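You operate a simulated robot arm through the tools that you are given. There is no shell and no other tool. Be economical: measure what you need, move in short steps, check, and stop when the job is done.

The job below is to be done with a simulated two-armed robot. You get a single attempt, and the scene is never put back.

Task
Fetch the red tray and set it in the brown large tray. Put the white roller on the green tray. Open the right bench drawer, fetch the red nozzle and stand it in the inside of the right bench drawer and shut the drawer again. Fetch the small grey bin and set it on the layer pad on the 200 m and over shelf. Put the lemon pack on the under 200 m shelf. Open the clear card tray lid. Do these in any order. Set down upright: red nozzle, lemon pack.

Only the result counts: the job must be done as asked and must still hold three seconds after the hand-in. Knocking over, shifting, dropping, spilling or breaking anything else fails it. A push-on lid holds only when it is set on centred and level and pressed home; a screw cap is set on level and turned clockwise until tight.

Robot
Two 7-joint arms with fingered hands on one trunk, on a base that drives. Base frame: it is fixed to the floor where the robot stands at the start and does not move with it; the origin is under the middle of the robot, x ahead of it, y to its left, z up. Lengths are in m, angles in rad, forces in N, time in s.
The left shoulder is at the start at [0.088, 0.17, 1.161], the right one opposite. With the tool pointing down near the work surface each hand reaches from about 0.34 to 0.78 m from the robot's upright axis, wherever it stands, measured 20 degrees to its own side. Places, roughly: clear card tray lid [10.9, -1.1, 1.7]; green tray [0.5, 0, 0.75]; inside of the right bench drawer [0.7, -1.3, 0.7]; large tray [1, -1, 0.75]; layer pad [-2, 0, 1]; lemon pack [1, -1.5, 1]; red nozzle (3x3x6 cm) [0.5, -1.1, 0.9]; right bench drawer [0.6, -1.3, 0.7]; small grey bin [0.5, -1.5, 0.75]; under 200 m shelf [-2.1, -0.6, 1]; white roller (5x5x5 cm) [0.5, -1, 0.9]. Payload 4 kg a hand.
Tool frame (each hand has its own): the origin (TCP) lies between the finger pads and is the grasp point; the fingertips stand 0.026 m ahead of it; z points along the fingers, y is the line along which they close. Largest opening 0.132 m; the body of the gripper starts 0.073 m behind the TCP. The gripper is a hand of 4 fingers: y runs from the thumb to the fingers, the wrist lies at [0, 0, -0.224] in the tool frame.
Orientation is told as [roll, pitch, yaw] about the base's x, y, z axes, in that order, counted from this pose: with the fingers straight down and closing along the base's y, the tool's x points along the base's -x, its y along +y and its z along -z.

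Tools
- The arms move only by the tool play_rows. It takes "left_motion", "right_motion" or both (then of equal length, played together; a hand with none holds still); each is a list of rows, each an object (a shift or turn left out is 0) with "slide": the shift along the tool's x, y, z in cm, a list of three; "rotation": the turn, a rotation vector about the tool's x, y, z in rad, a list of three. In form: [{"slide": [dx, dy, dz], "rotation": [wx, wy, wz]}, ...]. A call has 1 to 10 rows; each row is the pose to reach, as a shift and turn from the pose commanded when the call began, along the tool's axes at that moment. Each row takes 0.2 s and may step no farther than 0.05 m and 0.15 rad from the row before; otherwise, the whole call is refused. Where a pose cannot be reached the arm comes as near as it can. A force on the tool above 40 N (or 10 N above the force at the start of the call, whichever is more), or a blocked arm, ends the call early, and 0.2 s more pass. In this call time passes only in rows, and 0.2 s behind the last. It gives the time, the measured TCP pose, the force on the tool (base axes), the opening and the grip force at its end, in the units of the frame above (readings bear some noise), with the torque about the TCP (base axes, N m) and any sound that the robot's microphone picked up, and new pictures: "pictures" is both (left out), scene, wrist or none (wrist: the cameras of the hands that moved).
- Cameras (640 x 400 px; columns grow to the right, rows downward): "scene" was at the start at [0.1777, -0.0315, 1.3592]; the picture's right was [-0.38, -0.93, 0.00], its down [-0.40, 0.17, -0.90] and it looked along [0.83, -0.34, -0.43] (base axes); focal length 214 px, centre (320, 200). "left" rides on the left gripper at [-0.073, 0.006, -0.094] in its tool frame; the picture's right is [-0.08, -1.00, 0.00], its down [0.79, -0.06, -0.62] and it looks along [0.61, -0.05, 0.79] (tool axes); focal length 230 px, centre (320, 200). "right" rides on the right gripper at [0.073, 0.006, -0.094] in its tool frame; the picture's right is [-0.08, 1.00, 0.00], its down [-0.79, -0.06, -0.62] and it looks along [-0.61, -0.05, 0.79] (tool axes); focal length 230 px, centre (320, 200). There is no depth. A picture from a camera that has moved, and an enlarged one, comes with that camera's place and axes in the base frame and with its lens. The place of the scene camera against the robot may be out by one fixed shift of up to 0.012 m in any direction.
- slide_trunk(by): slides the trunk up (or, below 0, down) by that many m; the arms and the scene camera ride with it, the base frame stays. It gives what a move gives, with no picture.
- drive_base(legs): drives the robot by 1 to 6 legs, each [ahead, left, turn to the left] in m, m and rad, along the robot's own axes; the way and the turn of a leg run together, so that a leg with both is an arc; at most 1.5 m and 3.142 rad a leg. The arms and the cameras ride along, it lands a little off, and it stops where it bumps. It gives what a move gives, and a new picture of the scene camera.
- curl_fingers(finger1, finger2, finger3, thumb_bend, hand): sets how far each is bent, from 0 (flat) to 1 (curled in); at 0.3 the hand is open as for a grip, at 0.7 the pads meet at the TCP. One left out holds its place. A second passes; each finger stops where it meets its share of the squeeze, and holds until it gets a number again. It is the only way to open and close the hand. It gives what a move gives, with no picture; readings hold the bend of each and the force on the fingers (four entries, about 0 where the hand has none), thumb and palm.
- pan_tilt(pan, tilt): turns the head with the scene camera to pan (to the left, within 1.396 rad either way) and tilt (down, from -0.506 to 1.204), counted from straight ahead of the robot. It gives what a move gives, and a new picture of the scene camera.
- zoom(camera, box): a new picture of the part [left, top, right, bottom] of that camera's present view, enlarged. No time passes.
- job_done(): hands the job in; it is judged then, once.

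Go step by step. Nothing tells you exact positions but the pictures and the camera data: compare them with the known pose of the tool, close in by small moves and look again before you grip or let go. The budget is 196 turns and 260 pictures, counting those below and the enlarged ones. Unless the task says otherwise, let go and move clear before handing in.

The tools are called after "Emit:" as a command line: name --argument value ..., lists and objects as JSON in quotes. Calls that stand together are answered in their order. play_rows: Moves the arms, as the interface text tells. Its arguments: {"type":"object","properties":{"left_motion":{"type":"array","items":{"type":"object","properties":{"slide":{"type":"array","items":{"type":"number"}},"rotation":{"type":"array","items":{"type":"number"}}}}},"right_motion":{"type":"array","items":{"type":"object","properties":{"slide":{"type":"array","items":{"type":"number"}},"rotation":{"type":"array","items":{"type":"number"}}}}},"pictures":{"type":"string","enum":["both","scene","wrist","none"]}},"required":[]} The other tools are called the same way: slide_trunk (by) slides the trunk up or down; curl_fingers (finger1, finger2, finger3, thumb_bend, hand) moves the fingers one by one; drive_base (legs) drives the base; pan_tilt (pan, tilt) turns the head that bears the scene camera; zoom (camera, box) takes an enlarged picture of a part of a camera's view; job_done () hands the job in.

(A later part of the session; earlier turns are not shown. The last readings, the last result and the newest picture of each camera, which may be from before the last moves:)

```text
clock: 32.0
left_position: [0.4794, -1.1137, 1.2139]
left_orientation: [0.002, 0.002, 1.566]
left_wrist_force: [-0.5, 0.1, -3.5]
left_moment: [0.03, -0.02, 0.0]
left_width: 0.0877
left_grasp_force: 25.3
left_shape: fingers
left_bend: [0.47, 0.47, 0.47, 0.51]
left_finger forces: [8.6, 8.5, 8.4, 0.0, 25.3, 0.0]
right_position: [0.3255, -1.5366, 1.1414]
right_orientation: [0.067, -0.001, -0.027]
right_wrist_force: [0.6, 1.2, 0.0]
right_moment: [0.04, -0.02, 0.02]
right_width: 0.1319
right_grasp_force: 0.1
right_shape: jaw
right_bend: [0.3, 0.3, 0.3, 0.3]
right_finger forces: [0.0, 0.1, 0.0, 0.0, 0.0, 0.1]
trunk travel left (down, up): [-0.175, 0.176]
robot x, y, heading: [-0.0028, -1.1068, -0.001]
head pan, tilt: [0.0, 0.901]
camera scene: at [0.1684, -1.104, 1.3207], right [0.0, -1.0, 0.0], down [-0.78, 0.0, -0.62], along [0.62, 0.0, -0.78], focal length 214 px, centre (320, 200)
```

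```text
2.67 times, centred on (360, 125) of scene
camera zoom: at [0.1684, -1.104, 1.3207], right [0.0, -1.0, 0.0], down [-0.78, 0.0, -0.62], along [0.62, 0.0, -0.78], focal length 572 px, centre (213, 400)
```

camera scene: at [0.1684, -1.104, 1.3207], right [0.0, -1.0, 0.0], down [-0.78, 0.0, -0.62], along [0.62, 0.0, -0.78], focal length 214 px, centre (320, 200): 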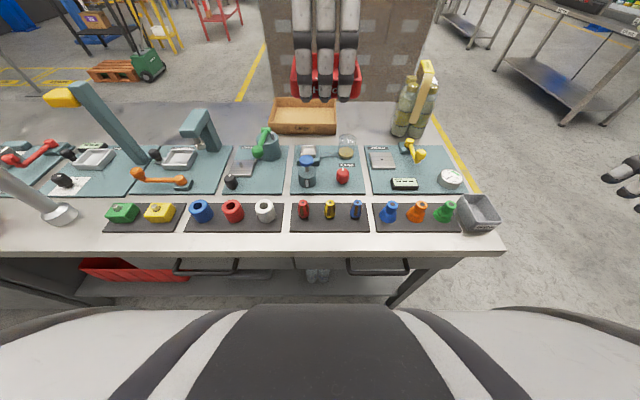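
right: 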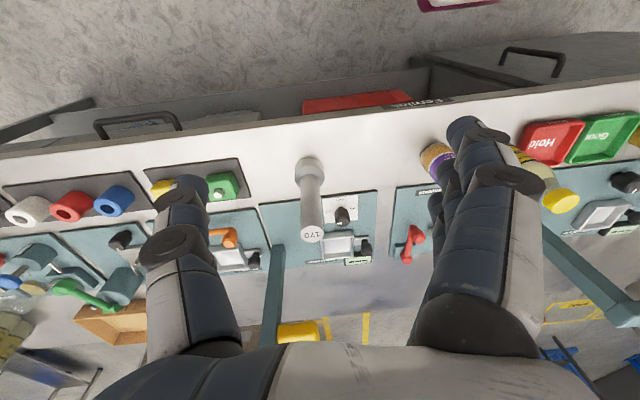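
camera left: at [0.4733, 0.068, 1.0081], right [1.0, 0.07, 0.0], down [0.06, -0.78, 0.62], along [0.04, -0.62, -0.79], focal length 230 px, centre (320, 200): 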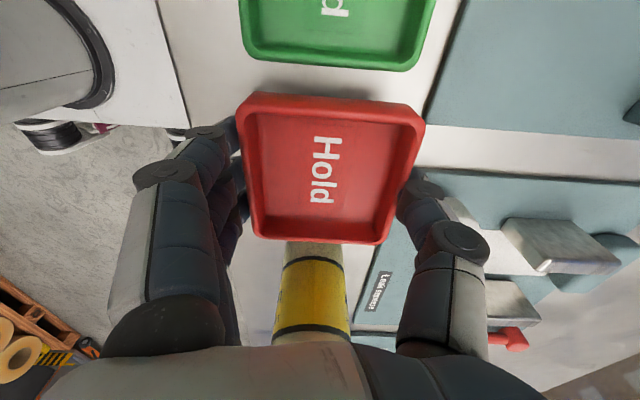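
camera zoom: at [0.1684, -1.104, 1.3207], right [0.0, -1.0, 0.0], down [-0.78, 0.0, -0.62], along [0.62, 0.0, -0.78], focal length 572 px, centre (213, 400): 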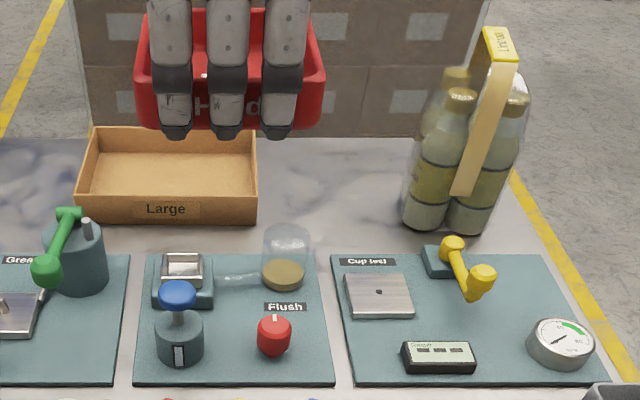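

Bench top ≈0.857; large tray spans x 0.85–1.03, y -0.92…-1.165, too far from the front. I'll go round the right end to the back of the bench, where there's ample room.

Emit:
drive_base --legs '[[0, -1.0, 0], [1.5, 0, 0], [0, 0, 1.571], [0, 0, 1.571], [0, -1.0, 0]]'

```text
clock: 51.3
left_position: [1.6226, -1.6461, 1.2154]
left_orientation: [-0.001, 0.003, 2.913]
left_wrist_force: [-0.6, -0.4, -2.5]
left_moment: [-0.04, 0.02, 0.02]
left_width: 0.0877
left_grasp_force: 25.4
left_shape: fingers
left_bend: [0.47, 0.47, 0.47, 0.51]
left_finger forces: [8.4, 8.4, 8.5, 0.1, 25.2, 0.1]
right_position: [2.0012, -1.9012, 1.1443]
right_orientation: [0.058, 0.017, 1.292]
right_wrist_force: [-4.3, -26.6, 15.5]
right_moment: [0.98, -1.07, -1.48]
right_width: 0.1316
right_grasp_force: 0.0
right_shape: jaw
right_bend: [0.3, 0.3, 0.3, 0.3]
right_finger forces: [0.0, 0.0, 0.0, 0.0, 26.6, 0.0]
trunk travel left (down, up): [-0.175, 0.176]
robot x, y, heading: [1.5113, -2.1107, 1.348]
head pan, tilt: [0.0, 0.901]
stopped in leg 3: the force on the tool passed its limit at 111 N (the readings are from after the stop); the commanded pose is now the measured one
camera scene: at [1.5455, -1.9435, 1.3212], right [0.97, -0.22, 0.0], down [-0.17, -0.76, -0.62], along [0.14, 0.61, -0.78], focal length 214 px, centre (320, 200)
```

scene: 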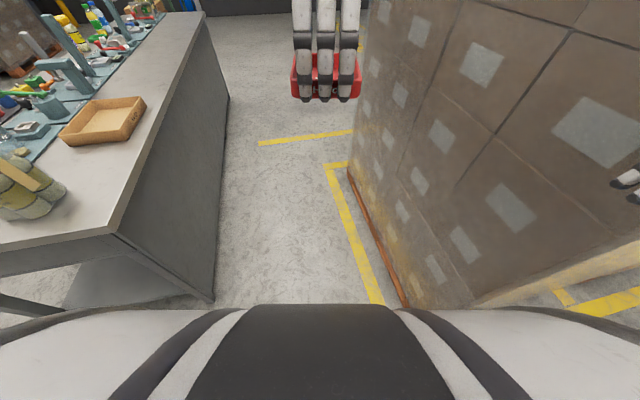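

The right hand bumped the carton stack while turning (the gap there is ~1 m). I back straight off, turn in the open, then sidestep into the gap.

Emit:
drive_base --legs '[[-0.4, 0, 0], [0, 0, 1.79], [0, -1.0, 0]]'

```text
clock: 66.7
left_position: [0.9444, -1.5031, 1.2143]
left_orientation: [0.001, 0.002, -1.576]
left_wrist_force: [0.3, 0.8, -3.6]
left_moment: [-0.03, -0.02, -0.03]
left_width: 0.0869
left_grasp_force: 24.4
left_shape: fingers
left_bend: [0.47, 0.47, 0.47, 0.51]
left_finger forces: [8.0, 8.0, 8.0, 0.1, 24.0, 0.0]
right_position: [1.106, -1.0789, 1.1417]
right_orientation: [0.063, 0.019, 3.092]
right_wrist_force: [-0.2, 0.0, -0.2]
right_moment: [0.03, 0.0, -0.01]
right_width: 0.1319
right_grasp_force: 0.1
right_shape: jaw
right_bend: [0.3, 0.3, 0.3, 0.3]
right_finger forces: [0.0, 0.0, 0.0, 0.0, 0.0, 0.1]
trunk travel left (down, up): [-0.175, 0.176]
robot x, y, heading: [1.4234, -1.5124, 3.143]
head pan, tilt: [0.0, 0.901]
camera scene: at [1.2518, -1.5068, 1.3207], right [0.0, 1.0, 0.0], down [0.78, 0.0, -0.62], along [-0.62, 0.0, -0.78], focal length 214 px, centre (320, 200)
```

scene: 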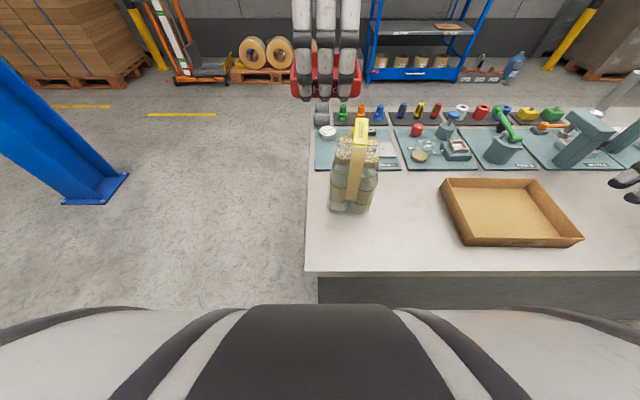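

Now in the gap facing the bench from behind. I sidestep so the held tray is above the large tray (centre ≈ (0.94, -1.05)).

Emit:
drive_base --legs '[[0, -0.455, 0]]'

```text
clock: 71.2
left_position: [0.9447, -1.0521, 1.2144]
left_orientation: [0.001, 0.001, -1.577]
left_wrist_force: [-0.2, 0.6, -3.9]
left_moment: [0.0, -0.02, -0.01]
left_width: 0.087
left_grasp_force: 24.7
left_shape: fingers
left_bend: [0.47, 0.47, 0.47, 0.51]
left_finger forces: [8.0, 8.0, 8.1, 0.0, 24.0, 0.0]
right_position: [1.1074, -0.6272, 1.141]
right_orientation: [0.062, 0.019, 3.094]
right_wrist_force: [0.9, 0.5, 0.4]
right_moment: [-0.02, -0.02, 0.0]
right_width: 0.132
right_grasp_force: 0.0
right_shape: jaw
right_bend: [0.3, 0.3, 0.3, 0.3]
right_finger forces: [0.0, 0.0, 0.0, 0.0, 0.1, 0.1]
trunk travel left (down, up): [-0.175, 0.176]
robot x, y, heading: [1.4239, -1.06, 3.145]
head pan, tilt: [0.0, 0.901]
camera scene: at [1.2526, -1.0539, 1.3207], right [0.0, 1.0, 0.0], down [0.78, 0.0, -0.62], along [-0.62, 0.0, -0.78], focal length 214 px, centre (320, 200)
```

scene: 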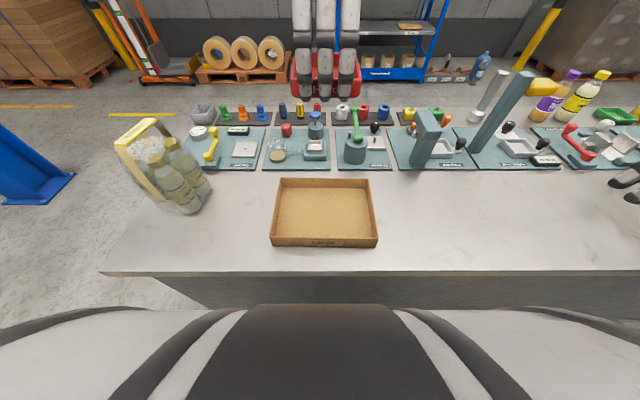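

Large tray centred at (0.934, -1.045). I lower the red tray to just above it.

Emit:
play_rows --left_motion '[{"slide": [0.7, -1.1, 4.5]}, {"slide": [0.7, -1.1, 9]}, {"slide": [0.7, -1.1, 13.5]}, {"slide": [0.7, -1.1, 18]}, {"slide": [0.7, -1.1, 22]}, {"slide": [0.7, -1.1, 26]}]' --pictures "both"

```text
clock: 72.6
left_position: [0.9338, -1.0426, 0.9529]
left_orientation: [0.003, 0.001, -1.575]
left_wrist_force: [-0.7, 0.3, -3.4]
left_moment: [0.03, 0.0, 0.01]
left_width: 0.0869
left_grasp_force: 24.2
left_shape: fingers
left_bend: [0.47, 0.47, 0.47, 0.51]
left_finger forces: [8.0, 8.0, 8.0, 0.0, 24.1, 0.0]
right_position: [1.1073, -0.6259, 1.1412]
right_orientation: [0.064, 0.018, 3.094]
right_wrist_force: [-0.9, -0.6, -0.1]
right_moment: [0.0, 0.0, -0.01]
right_width: 0.1319
right_grasp_force: 0.0
right_shape: jaw
right_bend: [0.3, 0.3, 0.3, 0.3]
right_finger forces: [0.1, 0.1, 0.0, 0.0, 0.1, 0.1]
trunk travel left (down, up): [-0.175, 0.176]
robot x, y, heading: [1.4236, -1.06, 3.143]
head pan, tilt: [0.0, 0.901]
camera scene: at [1.2518, -1.0541, 1.3205], right [0.0, 1.0, 0.0], down [0.78, 0.0, -0.62], along [-0.62, 0.0, -0.78], focal length 214 px, centre (320, 200)
camera left: at [0.938, -1.1162, 1.047], right [-1.0, -0.07, 0.0], down [-0.06, 0.78, 0.62], along [-0.04, 0.62, -0.79], focal length 230 px, centre (320, 200)
```

scene: 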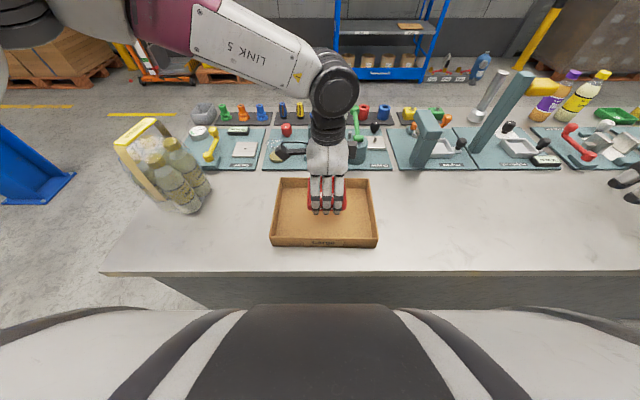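
left: 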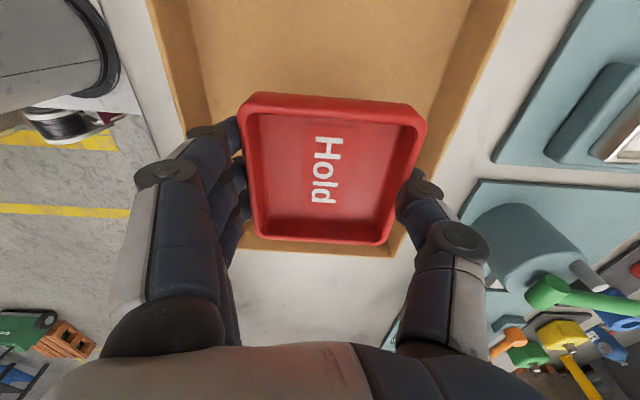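

Centred over the large tray. Lower to the floor of it.

Emit:
play_rows --left_motion '[{"slide": [-0.4, 0, 2]}, {"slide": [-0.4, 0, 4]}, {"slide": [-0.4, 0, 5]}, {"slide": [-0.4, 0, 5.6]}, {"slide": [-0.4, 0, 6.0]}, {"slide": [-0.4, 0, 6.3]}]' --pictures "both"

```text
clock: 74.0
left_position: [0.9331, -1.0468, 0.8919]
left_orientation: [0.001, 0.002, -1.575]
left_wrist_force: [-0.9, 0.2, -3.1]
left_moment: [-0.02, -0.03, 0.0]
left_width: 0.087
left_grasp_force: 24.2
left_shape: fingers
left_bend: [0.47, 0.47, 0.47, 0.51]
left_finger forces: [8.0, 8.1, 8.1, 0.0, 24.0, 0.1]
right_position: [1.1073, -0.6268, 1.1417]
right_orientation: [0.062, 0.019, 3.092]
right_wrist_force: [0.1, -0.3, -0.2]
right_moment: [0.0, 0.0, 0.05]
right_width: 0.1318
right_grasp_force: 0.0
right_shape: jaw
right_bend: [0.3, 0.3, 0.3, 0.3]
right_finger forces: [0.1, 0.0, 0.1, 0.0, 0.0, 0.0]
trunk travel left (down, up): [-0.175, 0.176]
robot x, y, heading: [1.4268, -1.0576, 3.138]
head pan, tilt: [0.0, 0.901]
camera scene: at [1.2525, -1.0541, 1.3207], right [0.0, 1.0, 0.0], down [0.78, 0.0, -0.62], along [-0.62, 0.0, -0.78], focal length 214 px, centre (320, 200)
camera left: at [0.9385, -1.1203, 0.9859], right [-1.0, -0.07, 0.0], down [-0.06, 0.78, 0.62], along [-0.04, 0.62, -0.79], focal length 230 px, centre (320, 200)
```

scene: 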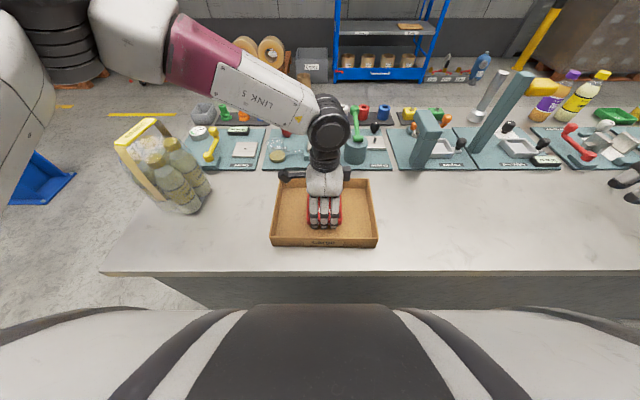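
left: 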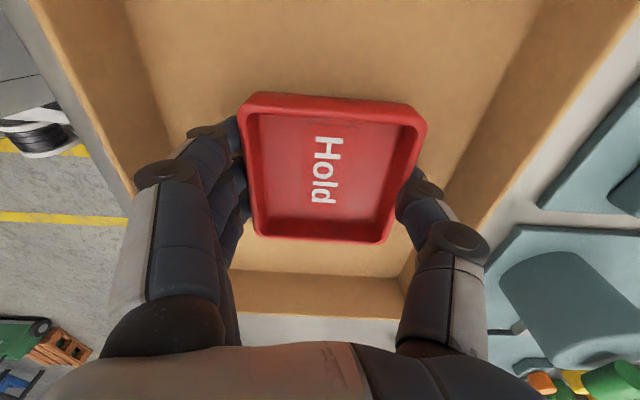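

Still no contact; I go down slowly till the weight is taken.

Emit:
play_rows --left_motion '[{"slide": [0, 0, 0.3]}, {"slide": [0, 0, 0.3]}]' --pictures "none"

Emit:
play_rows --left_motion '[{"slide": [0, 0, 0.2]}, {"slide": [0, 0, 0.2]}]' --pictures "none"

```text
clock: 74.6
left_position: [0.9328, -1.0474, 0.8891]
left_orientation: [0.002, 0.002, -1.576]
left_wrist_force: [0.2, -0.4, 1.2]
left_moment: [-0.01, -0.2, 0.05]
left_width: 0.0869
left_grasp_force: 24.2
left_shape: fingers
left_bend: [0.47, 0.47, 0.47, 0.51]
left_finger forces: [8.0, 8.0, 8.1, 0.0, 24.0, 0.1]
right_position: [1.1073, -0.6258, 1.1413]
right_orientation: [0.063, 0.018, 3.093]
right_wrist_force: [-0.5, 0.0, -0.7]
right_moment: [-0.03, 0.0, -0.02]
right_width: 0.1322
right_grasp_force: 0.1
right_shape: jaw
right_bend: [0.3, 0.3, 0.3, 0.3]
right_finger forces: [0.1, 0.1, 0.0, 0.0, 0.0, 0.0]
trunk travel left (down, up): [-0.175, 0.176]
robot x, y, heading: [1.4236, -1.0563, 3.142]
head pan, tilt: [0.0, 0.901]
```

```text
clock: 75.2
left_position: [0.9339, -1.047, 0.8889]
left_orientation: [0.0, 0.001, -1.576]
left_wrist_force: [-1.6, -1.1, 13.3]
left_moment: [-0.03, -0.62, -0.03]
left_width: 0.0869
left_grasp_force: 25.7
left_shape: fingers
left_bend: [0.47, 0.47, 0.47, 0.51]
left_finger forces: [8.2, 8.2, 8.2, 0.1, 26.2, 0.0]
right_position: [1.1078, -0.6266, 1.1423]
right_orientation: [0.062, 0.019, 3.093]
right_wrist_force: [0.6, -0.1, -0.4]
right_moment: [0.03, 0.01, 0.0]
right_width: 0.1321
right_grasp_force: 0.0
right_shape: jaw
right_bend: [0.3, 0.3, 0.3, 0.3]
right_finger forces: [0.0, 0.0, 0.2, 0.0, 0.1, 0.0]
trunk travel left (down, up): [-0.175, 0.176]
robot x, y, heading: [1.4211, -1.0582, 3.14]
head pan, tilt: [0.0, 0.901]
```

Touched down. I ease off, open modestly and rise.

Emit:
play_rows --left_motion '[{"slide": [0, 0, -0.2]}]' --pictures "none"

Emit:
curl_fingers --hand "left" --finger1 0.38 --finger2 0.38 --finger3 0.38 --thumb_bend 0.38

Emit:
play_rows --left_motion '[{"slide": [0, 0, -2]}, {"slide": [0, 0, -5]}, {"slide": [0, 0, -9.5]}, {"slide": [0, 0, -14]}, {"slide": [0, 0, -18.5]}, {"slide": [0, 0, -23]}, {"slide": [0, 0, -27.5]}, {"slide": [0, 0, -30]}]' --pictures "both"

```text
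clock: 75.6
left_position: [0.9337, -1.0456, 0.8886]
left_orientation: [0.002, 0.002, -1.575]
left_wrist_force: [-1.9, -1.1, 6.6]
left_moment: [-0.01, -0.34, -0.02]
left_width: 0.087
left_grasp_force: 24.9
left_shape: fingers
left_bend: [0.47, 0.47, 0.47, 0.51]
left_finger forces: [8.1, 8.0, 8.0, 0.0, 25.8, 0.0]
right_position: [1.1072, -0.6263, 1.1415]
right_orientation: [0.064, 0.019, 3.093]
right_wrist_force: [-0.2, 0.2, 0.0]
right_moment: [0.0, 0.05, 0.02]
right_width: 0.1318
right_grasp_force: 0.0
right_shape: jaw
right_bend: [0.3, 0.3, 0.3, 0.3]
right_finger forces: [0.0, 0.0, 0.1, 0.1, 0.0, 0.0]
trunk travel left (down, up): [-0.175, 0.176]
robot x, y, heading: [1.4204, -1.0521, 3.141]
head pan, tilt: [0.0, 0.901]
```

```text
clock: 76.6
left_position: [0.935, -1.0464, 0.8882]
left_orientation: [0.002, 0.002, -1.576]
left_wrist_force: [-0.5, -0.2, 0.0]
left_moment: [0.02, -0.03, 0.0]
left_width: 0.1097
left_grasp_force: 0.0
left_shape: fingers
left_bend: [0.38, 0.38, 0.38, 0.38]
left_finger forces: [0.1, 0.0, 0.0, 0.0, 0.0, 0.0]
right_position: [1.1072, -0.6264, 1.1414]
right_orientation: [0.063, 0.018, 3.094]
right_wrist_force: [1.2, 0.0, 0.0]
right_moment: [0.02, -0.01, -0.01]
right_width: 0.1321
right_grasp_force: 0.2
right_shape: jaw
right_bend: [0.3, 0.3, 0.3, 0.3]
right_finger forces: [0.1, 0.1, 0.2, 0.0, 0.0, 0.0]
trunk travel left (down, up): [-0.175, 0.176]
robot x, y, heading: [1.4243, -1.0593, 3.137]
head pan, tilt: [0.0, 0.901]
```

```text
clock: 78.4
left_position: [0.9337, -1.0477, 1.1893]
left_orientation: [0.002, 0.003, -1.575]
left_wrist_force: [0.4, 0.7, 0.4]
left_moment: [-0.02, 0.0, 0.02]
left_width: 0.1098
left_grasp_force: 0.1
left_shape: fingers
left_bend: [0.38, 0.38, 0.38, 0.38]
left_finger forces: [0.0, 0.0, 0.1, 0.0, 0.1, 0.0]
right_position: [1.1072, -0.6263, 1.1421]
right_orientation: [0.061, 0.018, 3.092]
right_wrist_force: [-0.2, 0.3, -0.5]
right_moment: [0.0, 0.03, -0.02]
right_width: 0.1321
right_grasp_force: 0.1
right_shape: jaw
right_bend: [0.3, 0.3, 0.3, 0.3]
right_finger forces: [0.1, 0.0, 0.0, 0.0, 0.0, 0.0]
trunk travel left (down, up): [-0.175, 0.176]
robot x, y, heading: [1.4258, -1.0567, 3.141]
head pan, tilt: [0.0, 0.901]
camera scene: at [1.253, -1.054, 1.3208], right [0.0, 1.0, 0.0], down [0.78, 0.0, -0.62], along [-0.62, 0.0, -0.78], focal length 214 px, centre (320, 200)
camera left: at [0.9394, -1.1206, 1.2829], right [-1.0, -0.07, 0.0], down [-0.06, 0.78, 0.62], along [-0.04, 0.62, -0.79], focal length 230 px, centre (320, 200)
```

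scene: 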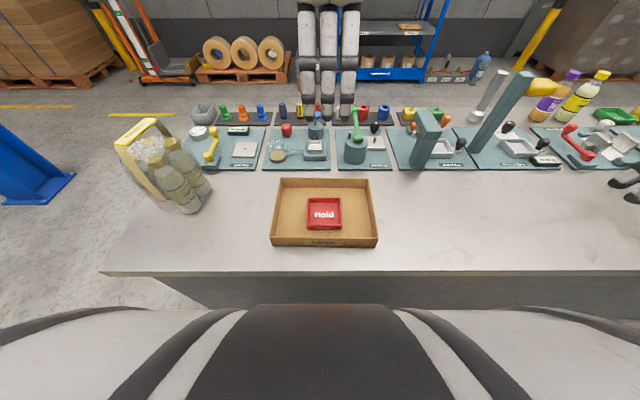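
left: 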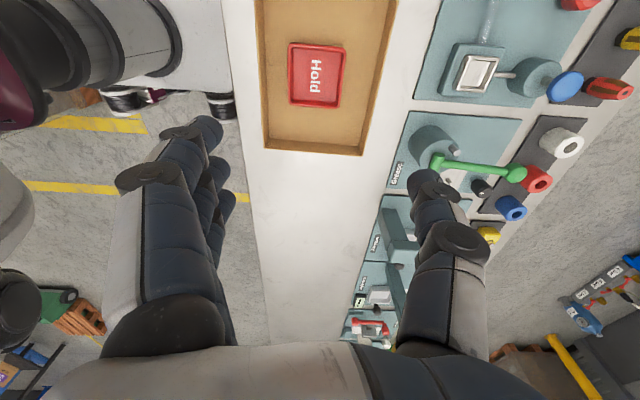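

The red tray is in the large tray. Now I go round to the bench front for the white roller at ≈(0.476, -0.969).

Emit:
drive_base --legs '[[0, 1.4, 0], [1.42, 0, 0], [0, 0, -1.571], [0, 0, -1.571], [0, 1.5, 0], [0, 0.22, 0]]'

```text
clock: 120.4
left_position: [0.5015, -0.7614, 1.1878]
left_orientation: [0.002, 0.003, 1.567]
left_wrist_force: [0.5, -0.3, -0.8]
left_moment: [0.03, 0.01, 0.02]
left_width: 0.1096
left_grasp_force: 0.0
left_shape: fingers
left_bend: [0.38, 0.38, 0.38, 0.38]
left_finger forces: [0.0, 0.0, 0.0, 0.0, 0.0, 0.1]
right_position: [0.33, -1.1823, 1.1422]
right_orientation: [0.061, 0.018, -0.048]
right_wrist_force: [-0.3, 0.4, 0.6]
right_moment: [-0.02, -0.03, 0.02]
right_width: 0.132
right_grasp_force: 0.1
right_shape: jaw
right_bend: [0.3, 0.3, 0.3, 0.3]
right_finger forces: [0.1, 0.0, 0.0, 0.0, 0.0, 0.1]
trunk travel left (down, up): [-0.175, 0.176]
robot x, y, heading: [0.0123, -0.7499, 0.003]
head pan, tilt: [0.0, 0.901]
camera scene: at [0.18, -0.7485, 1.3208], right [0.0, -1.0, 0.0], down [-0.78, 0.0, -0.62], along [0.62, 0.0, -0.78], focal length 214 px, centre (320, 200)
```

scene: 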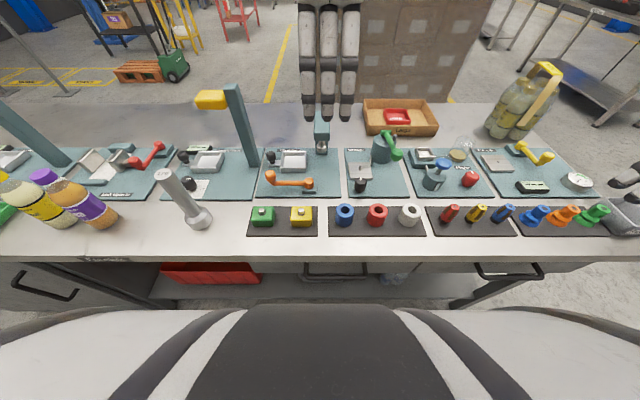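

The white roller is at ≈(0.477, -0.964). I bring the right hand over it, turning to yaw +90°, and shift the left hand aside.

Emit:
play_rows --right_motion '[{"slide": [-1.4, 2.2, 0], "rotation": [0.06, -0.018, 0]}, {"slide": [-2.8, 4.5, 0], "rotation": [0.06, -0.018, -0.14]}, {"slide": [-4.2, 6.8, 0], "rotation": [0.06, -0.018, -0.28]}, {"slide": [-5.6, 9, 0], "rotation": [0.06, -0.018, -0.42]}, {"slide": [-7, 11.3, 0], "rotation": [0.06, -0.018, -0.56]}, {"slide": [-8.4, 13.5, 0], "rotation": [0.06, -0.018, -0.7]}, {"slide": [-9.8, 15.8, 0], "rotation": [0.06, -0.018, -0.84]}, {"slide": [-11.2, 18, 0], "rotation": [0.06, -0.018, -0.98]}, {"slide": [-12.6, 20.2, 0], "rotation": [0.06, -0.018, -1.12]}, {"slide": [-13.6, 22.5, 0], "rotation": [0.06, -0.018, -1.26]}]' --left_motion '[{"slide": [-2, 0, 0]}, {"slide": [-4, 0, 0]}, {"slide": [-6, 0, 0]}, {"slide": [-8, 0, 0]}, {"slide": [-10, 0, 0]}, {"slide": [-12, 0, 0]}, {"slide": [-14, 0, 0]}, {"slide": [-16, 0, 0]}, {"slide": [-18, 0, 0]}, {"slide": [-18, 0, 0]}]' --pictures "none"

```text
clock: 122.6
left_position: [0.5037, -0.5797, 1.1877]
left_orientation: [0.001, 0.002, 1.567]
left_wrist_force: [-0.3, -0.1, -0.3]
left_moment: [-0.01, -0.02, -0.04]
left_width: 0.1098
left_grasp_force: 0.1
left_shape: fingers
left_bend: [0.38, 0.38, 0.38, 0.38]
left_finger forces: [0.1, 0.0, 0.0, 0.0, 0.1, 0.1]
right_position: [0.5169, -0.9937, 1.1368]
right_orientation: [0.02, -0.094, 1.18]
right_wrist_force: [-1.2, 0.6, 0.4]
right_moment: [0.01, -0.02, 0.0]
right_width: 0.1319
right_grasp_force: 0.1
right_shape: jaw
right_bend: [0.3, 0.3, 0.3, 0.3]
right_finger forces: [0.1, 0.1, 0.0, 0.1, 0.1, 0.0]
right hand out of reach, approached as far as the arm can: row 2, 3, 4, 5, 6, 7, 8, 9, 10
trunk travel left (down, up): [-0.175, 0.176]
robot x, y, heading: [0.0105, -0.7549, -0.0]
head pan, tilt: [0.0, 0.901]
```

The arm lagged a bit from the commanded pose. I command the remaining turn and see if it gets there lower down.

Emit:
play_rows --right_motion '[{"slide": [-1, 1, 2], "rotation": [0.02, 0.09, -0.1]}, {"slide": [-2, 2, 4], "rotation": [0.02, 0.09, -0.2]}, {"slide": [-2.5, 3, 6], "rotation": [0.02, 0.09, -0.3]}, {"slide": [-2.5, 3.5, 8], "rotation": [0.02, 0.09, -0.39]}]' --pictures "both"

```text
clock: 123.6
left_position: [0.5024, -0.5817, 1.1872]
left_orientation: [0.002, 0.0, 1.567]
left_wrist_force: [0.3, -0.2, 0.2]
left_moment: [-0.01, 0.04, -0.02]
left_width: 0.1098
left_grasp_force: 0.1
left_shape: fingers
left_bend: [0.38, 0.38, 0.38, 0.38]
left_finger forces: [0.0, 0.0, 0.0, 0.0, 0.0, 0.0]
right_position: [0.4997, -0.9522, 1.0584]
right_orientation: [-0.025, -0.006, 1.566]
right_wrist_force: [-0.4, -0.2, -0.1]
right_moment: [-0.02, 0.02, -0.01]
right_width: 0.1321
right_grasp_force: 0.0
right_shape: jaw
right_bend: [0.3, 0.3, 0.3, 0.3]
right_finger forces: [0.0, 0.0, 0.1, 0.1, 0.0, 0.0]
right hand out of reach, approached as far as the arm can: row 1, 2, 3, 4
trunk travel left (down, up): [-0.175, 0.176]
robot x, y, heading: [0.0122, -0.7516, 0.001]
head pan, tilt: [0.0, 0.901]
camera scene: at [0.18, -0.7489, 1.3208], right [0.0, -1.0, 0.0], down [-0.78, 0.0, -0.62], along [0.62, 0.0, -0.78], focal length 214 px, centre (320, 200)
camera right: at [0.4912, -1.0253, 1.152], right [-1.0, 0.08, -0.02], down [0.05, 0.78, 0.62], along [0.07, 0.62, -0.78], focal length 230 px, centre (320, 200)
```

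scene: 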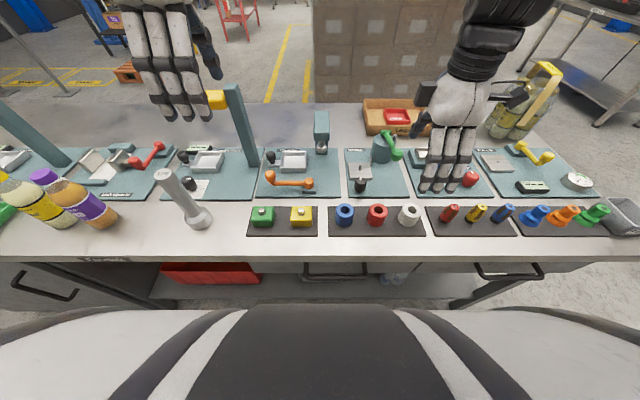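
right: 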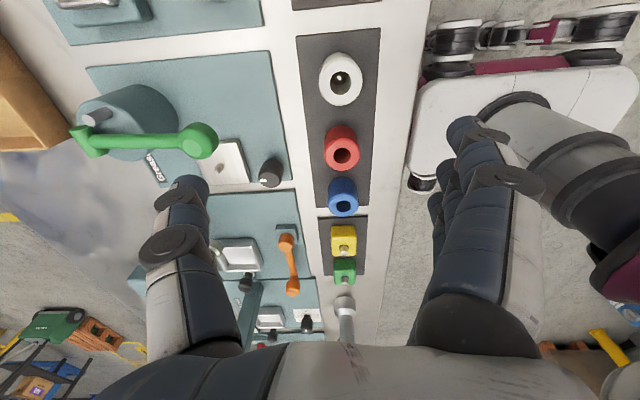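

Yaw is right now. The wrist view puts the roller at ≈(0.482, -0.972). I move over it and down to 0.95.

Emit:
play_rows --right_motion '[{"slide": [1, 1, 2], "rotation": [-0.025, 0.006, 0]}, {"slide": [1.9, 1.8, 5], "rotation": [-0.025, 0.006, 0]}, {"slide": [1.9, 1.8, 8], "rotation": [-0.025, 0.006, 0]}, {"slide": [1.9, 1.8, 10.6], "rotation": [-0.025, 0.006, 0]}]' --pictures "both"

Emit:
zoom --camera "scene" --box '[320, 140, 480, 240]'

```text
clock: 124.6
left_position: [0.5034, -0.5808, 1.1861]
left_orientation: [0.002, 0.002, 1.567]
left_wrist_force: [-0.2, -0.9, 0.0]
left_moment: [-0.03, 0.03, 0.0]
left_width: 0.1098
left_grasp_force: 0.1
left_shape: fingers
left_bend: [0.38, 0.38, 0.38, 0.38]
left_finger forces: [0.0, 0.0, 0.0, 0.1, 0.0, 0.0]
right_position: [0.4875, -0.9741, 0.9585]
right_orientation: [-0.018, 0.003, 1.56]
right_wrist_force: [0.8, 0.5, -0.4]
right_moment: [0.02, 0.01, 0.01]
right_width: 0.1317
right_grasp_force: 0.0
right_shape: jaw
right_bend: [0.3, 0.3, 0.3, 0.3]
right_finger forces: [0.0, 0.1, 0.0, 0.0, 0.1, 0.0]
trunk travel left (down, up): [-0.175, 0.176]
robot x, y, heading: [0.01, -0.754, 0.001]
head pan, tilt: [0.0, 0.901]
camera scene: at [0.1807, -0.749, 1.3206], right [0.0, -1.0, 0.0], down [-0.78, 0.0, -0.62], along [0.62, 0.0, -0.78], focal length 214 px, centre (320, 200)
camera right: at [0.4792, -1.0459, 1.053], right [-1.0, 0.09, -0.02], down [0.06, 0.79, 0.62], along [0.07, 0.61, -0.79], focal length 230 px, centre (320, 200)
```

scene: 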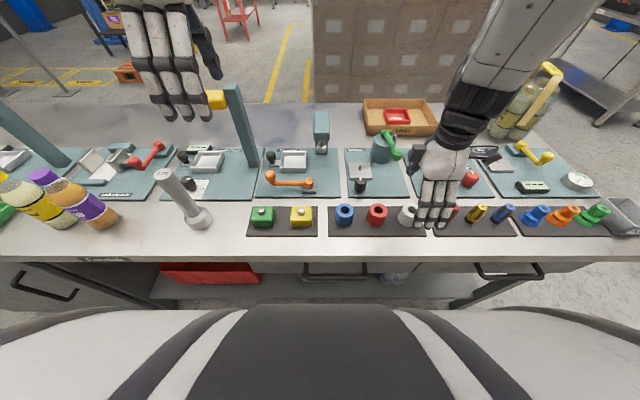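
right: 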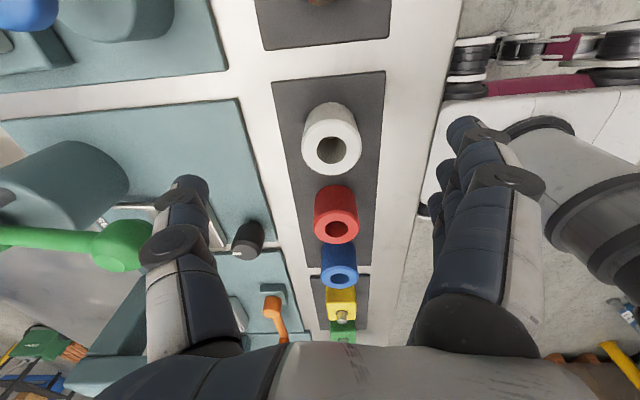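

```text
4.00 times, centred on (400, 190) of scene
camera zoom: at [0.1807, -0.749, 1.3206], right [0.0, -1.0, 0.0], down [-0.78, 0.0, -0.62], along [0.62, 0.0, -0.78], focal length 858 px, centre (0, 240)
```

zoom: 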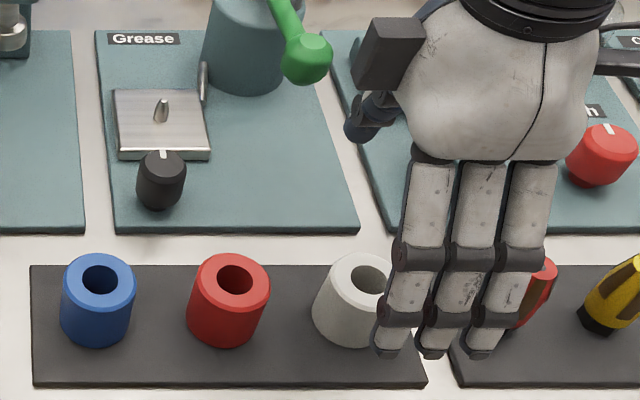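

Almost over it. I narrow the opening and lower to just around the roller top, then check centring with the wrist camera.

Emit:
curl_fingers --hand "right" --finger1 0.42 --finger2 0.42 --finger3 0.42 --thumb_bend 0.42

Emit:
play_rows --right_motion '[{"slide": [-0.4, 0.6, 1.5], "rotation": [-0.018, -0.003, 0]}, {"slide": [-0.4, 0.6, 3], "rotation": [-0.018, -0.003, 0]}, {"slide": [-0.4, 0.6, 4.5], "rotation": [-0.018, -0.003, 0]}]' --pictures "both"

Emit:
zoom --camera "scene" --box '[320, 140, 480, 240]'

```text
clock: 125.6
left_position: [0.5019, -0.582, 1.189]
left_orientation: [0.002, 0.001, 1.568]
left_wrist_force: [0.0, 0.0, -0.1]
left_moment: [0.02, -0.02, 0.01]
left_width: 0.1098
left_grasp_force: 0.1
left_shape: fingers
left_bend: [0.38, 0.38, 0.38, 0.38]
left_finger forces: [0.0, 0.1, 0.0, 0.0, 0.0, 0.0]
right_position: [0.484, -0.9745, 0.9549]
right_orientation: [-0.008, 0.006, 1.557]
right_wrist_force: [0.0, 0.7, -0.9]
right_moment: [-0.01, 0.0, -0.02]
right_width: 0.098
right_grasp_force: 0.0
right_shape: fingers
right_bend: [0.42, 0.42, 0.42, 0.42]
right_finger forces: [0.0, 0.1, 0.1, 0.1, 0.1, 0.1]
trunk travel left (down, up): [-0.175, 0.176]
robot x, y, heading: [0.0126, -0.7484, -0.002]
head pan, tilt: [0.0, 0.901]
```

```text
clock: 126.4
left_position: [0.5031, -0.5819, 1.1875]
left_orientation: [0.001, 0.001, 1.568]
left_wrist_force: [-0.2, -0.1, 0.2]
left_moment: [0.04, -0.01, -0.03]
left_width: 0.1097
left_grasp_force: 0.0
left_shape: fingers
left_bend: [0.38, 0.38, 0.38, 0.38]
left_finger forces: [0.0, 0.0, 0.0, 0.1, 0.1, 0.0]
right_position: [0.483, -0.9725, 0.9126]
right_orientation: [0.0, 0.005, 1.553]
right_wrist_force: [-0.2, 0.3, 0.3]
right_moment: [0.01, 0.0, 0.03]
right_width: 0.0977
right_grasp_force: 0.0
right_shape: fingers
right_bend: [0.42, 0.42, 0.42, 0.42]
right_finger forces: [0.0, 0.1, 0.0, 0.0, 0.0, 0.0]
trunk travel left (down, up): [-0.175, 0.176]
robot x, y, heading: [0.0137, -0.7521, -0.009]
head pan, tilt: [0.0, 0.901]
camera scene: at [0.1803, -0.7489, 1.3207], right [0.0, -1.0, 0.0], down [-0.78, 0.0, -0.62], along [0.62, 0.0, -0.78], focal length 214 px, centre (320, 200)
camera right: at [0.4761, -1.0461, 1.0078], right [-1.0, 0.1, 0.0], down [0.08, 0.79, 0.61], along [0.06, 0.61, -0.79], focal length 230 px, centre (320, 200)
```

scene: 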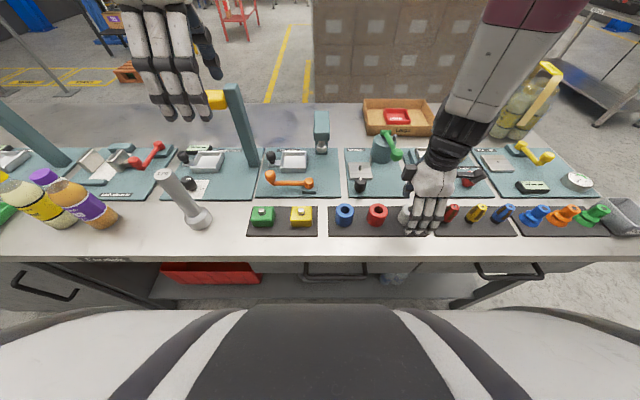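
right: 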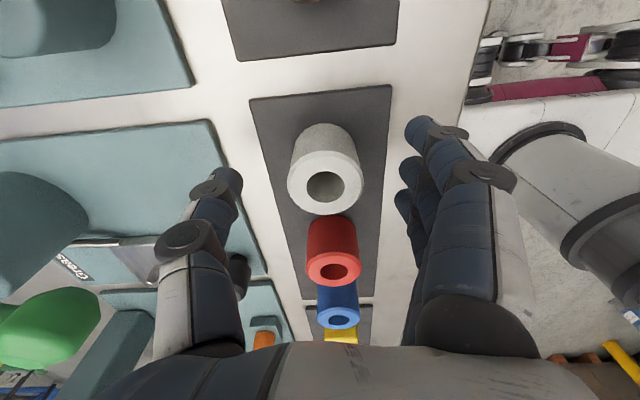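

```text
4.00 times, centred on (400, 190) of scene
camera zoom: at [0.1803, -0.7489, 1.3207], right [0.0, -1.0, 0.0], down [-0.78, 0.0, -0.62], along [0.62, 0.0, -0.78], focal length 858 px, centre (0, 240)
```

zoom: 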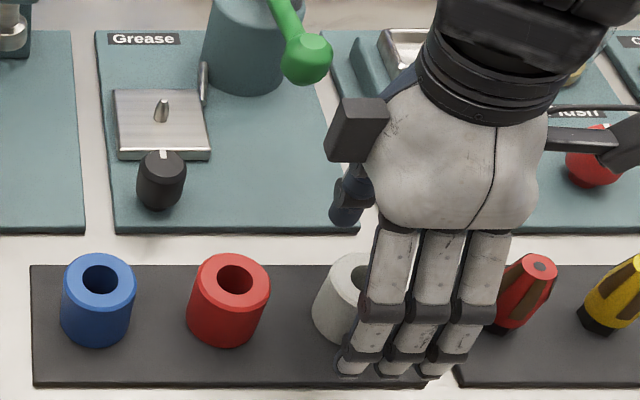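

Wrist view says the roller is under the TCP (≈3 mm). I close on it in its upper half.

Emit:
play_rows --right_motion '[{"slide": [0.1, 0.2, 0.5]}]' --pictures "none"

Emit:
curl_fingers --hand "right" --finger1 0.68 --finger2 0.68 --finger3 0.68 --thumb_bend 0.68

Emit:
play_rows --right_motion '[{"slide": [0, 0, -1.5]}, {"slide": [0, 0, -4]}]' --pictures "both"

```text
clock: 126.8
left_position: [0.5022, -0.5807, 1.1877]
left_orientation: [0.002, 0.001, 1.568]
left_wrist_force: [0.3, -0.2, 0.3]
left_moment: [-0.03, 0.01, 0.0]
left_width: 0.11
left_grasp_force: 0.2
left_shape: fingers
left_bend: [0.38, 0.38, 0.38, 0.38]
left_finger forces: [0.0, 0.1, 0.1, 0.0, 0.0, 0.0]
right_position: [0.4804, -0.9758, 0.9088]
right_orientation: [0.0, 0.006, 1.553]
right_wrist_force: [-0.6, -0.3, -0.8]
right_moment: [0.0, -0.01, -0.02]
right_width: 0.0981
right_grasp_force: 0.0
right_shape: fingers
right_bend: [0.42, 0.42, 0.42, 0.42]
right_finger forces: [0.0, 0.0, 0.0, 0.0, 0.0, 0.0]
trunk travel left (down, up): [-0.175, 0.176]
robot x, y, heading: [0.0101, -0.7491, -0.001]
head pan, tilt: [0.0, 0.901]
```

```text
clock: 127.8
left_position: [0.5016, -0.5817, 1.1873]
left_orientation: [-0.001, 0.001, 1.568]
left_wrist_force: [-0.5, -0.5, -0.2]
left_moment: [0.01, 0.02, 0.01]
left_width: 0.1097
left_grasp_force: 0.1
left_shape: fingers
left_bend: [0.38, 0.38, 0.38, 0.38]
left_finger forces: [0.0, 0.0, 0.0, 0.1, 0.0, 0.0]
right_position: [0.4789, -0.9764, 0.907]
right_orientation: [0.005, 0.01, 1.548]
right_wrist_force: [1.9, 1.6, 12.1]
right_moment: [0.08, -0.08, -0.01]
right_width: 0.0316
right_grasp_force: 13.9
right_shape: fingers
right_bend: [0.68, 0.6, 0.64, 0.63]
right_finger forces: [0.3, 8.1, 4.8, 0.1, 14.9, 0.0]
trunk travel left (down, up): [-0.175, 0.176]
robot x, y, heading: [0.0139, -0.754, -0.0]
head pan, tilt: [0.0, 0.901]
```

```text
clock: 128.4
left_position: [0.5016, -0.5821, 1.1875]
left_orientation: [0.001, 0.001, 1.569]
left_wrist_force: [0.3, 0.5, 0.2]
left_moment: [-0.02, 0.03, 0.0]
left_width: 0.1098
left_grasp_force: 0.1
left_shape: fingers
left_bend: [0.38, 0.38, 0.38, 0.38]
left_finger forces: [0.1, 0.0, 0.1, 0.1, 0.0, 0.1]
right_position: [0.4763, -0.9757, 0.9416]
right_orientation: [0.02, 0.006, 1.553]
right_wrist_force: [-0.9, -0.7, -0.1]
right_moment: [0.0, 0.01, 0.01]
right_width: 0.0316
right_grasp_force: 12.3
right_shape: fingers
right_bend: [0.68, 0.59, 0.64, 0.63]
right_finger forces: [0.5, 7.8, 4.4, 0.0, 12.2, 0.1]
trunk travel left (down, up): [-0.175, 0.176]
robot x, y, heading: [0.0132, -0.7534, -0.003]
head pan, tilt: [0.0, 0.901]
camera scene: at [0.1791, -0.7486, 1.321], right [0.0, -1.0, 0.0], down [-0.78, 0.0, -0.62], along [0.62, 0.0, -0.78], focal length 214 px, centre (320, 200)
camera right: at [0.4698, -1.0475, 1.0361], right [-1.0, 0.1, 0.02], down [0.09, 0.79, 0.61], along [0.04, 0.61, -0.79], focal length 230 px, centre (320, 200)
```

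scene: 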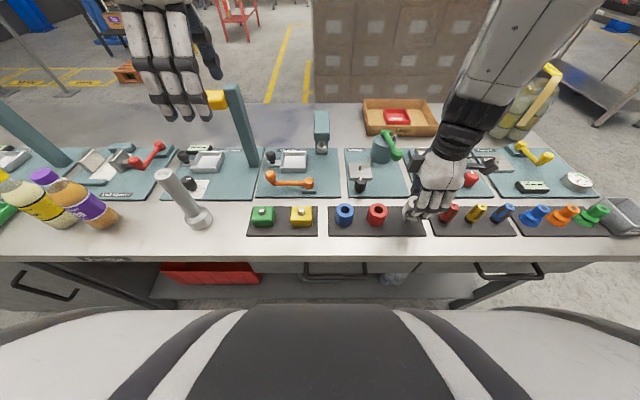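
right: 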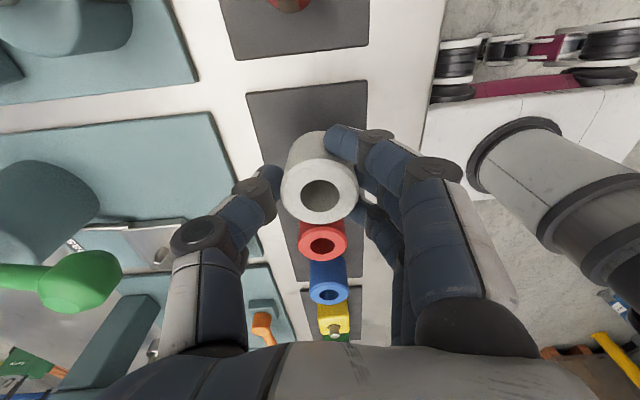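

The roller appears lifted. I check the grip closely.

Emit:
zoom --camera "scene" --box '[360, 160, 480, 235]'

Emit:
zoom --camera "right" --box '[200, 80, 440, 260]'

```text
5.33 times, centred on (420, 198) of scene
camera zoom: at [0.1791, -0.7486, 1.321], right [0.0, -1.0, 0.0], down [-0.78, 0.0, -0.62], along [0.62, 0.0, -0.78], focal length 1144 px, centre (-213, 213)
```

zoom: 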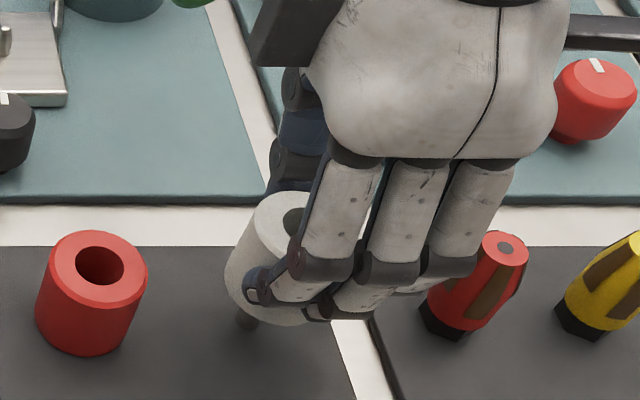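

```text
2.22 times, centred on (320, 170) of right
camera zoom: at [0.4698, -1.0475, 1.0361], right [-1.0, 0.1, 0.02], down [0.09, 0.79, 0.61], along [0.04, 0.61, -0.79], focal length 511 px, centre (320, 267)
```

zoom: 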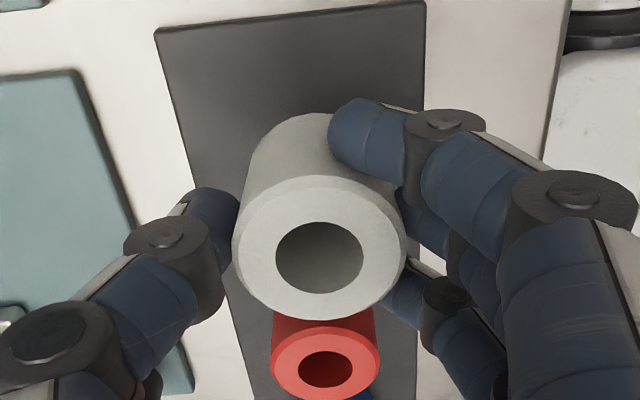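

The roller sits about 1 cm to the +y side of the grip (bench is a little lower than I assumed, ≈0.84). I set it back, open, recentre +1.1 cm in y, and regrip.

Emit:
play_rows --right_motion '[{"slide": [0, 0, 2]}, {"slide": [0, 0, 3.2]}, {"slide": [0, 0, 3.6]}]' --pictures "none"

Emit:
curl_fingers --hand "right" --finger1 0.45 --finger2 0.45 --finger3 0.45 --thumb_bend 0.45

Emit:
play_rows --right_motion '[{"slide": [-0.6, 0, 0]}, {"slide": [-1.2, 0, -0.3]}]' --pictures "both"

Emit:
zoom --camera "scene" --box '[360, 160, 480, 235]'

```text
clock: 129.2
left_position: [0.5027, -0.5826, 1.1885]
left_orientation: [0.003, 0.002, 1.567]
left_wrist_force: [-0.1, -0.2, 0.4]
left_moment: [0.04, -0.01, 0.03]
left_width: 0.1096
left_grasp_force: 0.0
left_shape: fingers
left_bend: [0.38, 0.38, 0.38, 0.38]
left_finger forces: [0.0, 0.0, 0.0, 0.1, 0.0, 0.0]
right_position: [0.4802, -0.9745, 0.913]
right_orientation: [0.0, 0.006, 1.551]
right_wrist_force: [-0.3, 0.6, -0.4]
right_moment: [0.0, 0.01, 0.0]
right_width: 0.0316
right_grasp_force: 12.2
right_shape: fingers
right_bend: [0.68, 0.59, 0.64, 0.63]
right_finger forces: [0.4, 7.8, 4.4, 0.0, 12.1, 0.0]
trunk travel left (down, up): [-0.175, 0.176]
robot x, y, heading: [0.0129, -0.7543, -0.004]
head pan, tilt: [0.0, 0.901]
```

```text
clock: 130.2
left_position: [0.5025, -0.5813, 1.1883]
left_orientation: [0.002, 0.002, 1.566]
left_wrist_force: [-0.6, -0.2, 1.0]
left_moment: [0.02, 0.03, -0.01]
left_width: 0.1096
left_grasp_force: 0.0
left_shape: fingers
left_bend: [0.38, 0.38, 0.38, 0.38]
left_finger forces: [0.0, 0.1, 0.0, 0.0, 0.1, 0.0]
right_position: [0.4783, -0.9766, 0.9092]
right_orientation: [0.008, 0.009, 1.549]
right_wrist_force: [0.3, 0.0, 0.2]
right_moment: [0.02, -0.02, -0.01]
right_width: 0.0863
right_grasp_force: 0.1
right_shape: fingers
right_bend: [0.45, 0.45, 0.45, 0.45]
right_finger forces: [0.0, 0.0, 0.0, 0.0, 0.0, 0.1]
trunk travel left (down, up): [-0.175, 0.176]
robot x, y, heading: [0.0129, -0.7555, -0.003]
head pan, tilt: [0.0, 0.901]
```

```text
clock: 130.8
left_position: [0.5017, -0.5805, 1.1879]
left_orientation: [0.003, 0.002, 1.568]
left_wrist_force: [-0.2, -0.2, 0.8]
left_moment: [0.0, 0.04, -0.01]
left_width: 0.1098
left_grasp_force: 0.1
left_shape: fingers
left_bend: [0.38, 0.38, 0.38, 0.38]
left_finger forces: [0.0, 0.0, 0.0, 0.1, 0.0, 0.0]
right_position: [0.4748, -0.9653, 0.9081]
right_orientation: [0.019, 0.01, 1.544]
right_wrist_force: [0.2, -0.2, 0.0]
right_moment: [0.02, -0.02, 0.0]
right_width: 0.0863
right_grasp_force: 0.1
right_shape: fingers
right_bend: [0.45, 0.45, 0.45, 0.45]
right_finger forces: [0.0, 0.0, 0.0, 0.0, 0.1, 0.1]
trunk travel left (down, up): [-0.175, 0.176]
robot x, y, heading: [0.0143, -0.7515, 0.0]
head pan, tilt: [0.0, 0.901]
camera scene: at [0.1797, -0.7488, 1.3208], right [0.0, -1.0, 0.0], down [-0.78, 0.0, -0.62], along [0.62, 0.0, -0.78], focal length 214 px, centre (320, 200)
camera right: at [0.4703, -1.0381, 1.0035], right [-0.99, 0.1, 0.02], down [0.09, 0.79, 0.61], along [0.05, 0.61, -0.79], focal length 230 px, centre (320, 200)
```

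scene: 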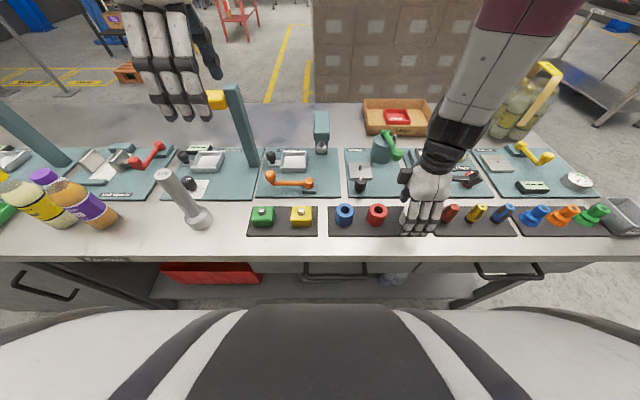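
right: 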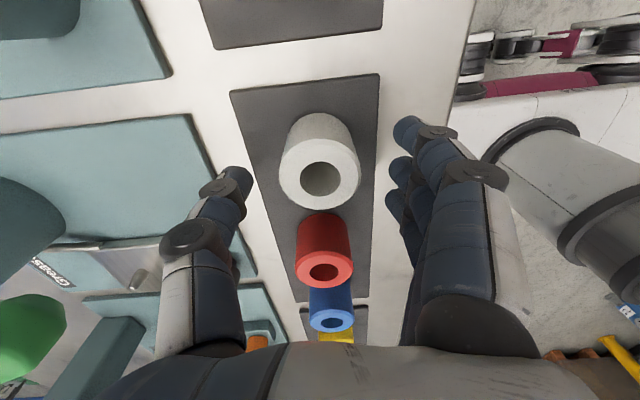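

```text
5.33 times, centred on (420, 198) of scene
camera zoom: at [0.1797, -0.7488, 1.3208], right [0.0, -1.0, 0.0], down [-0.78, 0.0, -0.62], along [0.62, 0.0, -0.78], focal length 1144 px, centre (-213, 213)
```

zoom: 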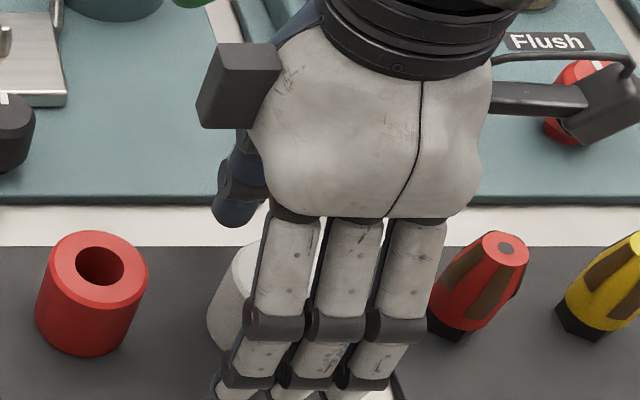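

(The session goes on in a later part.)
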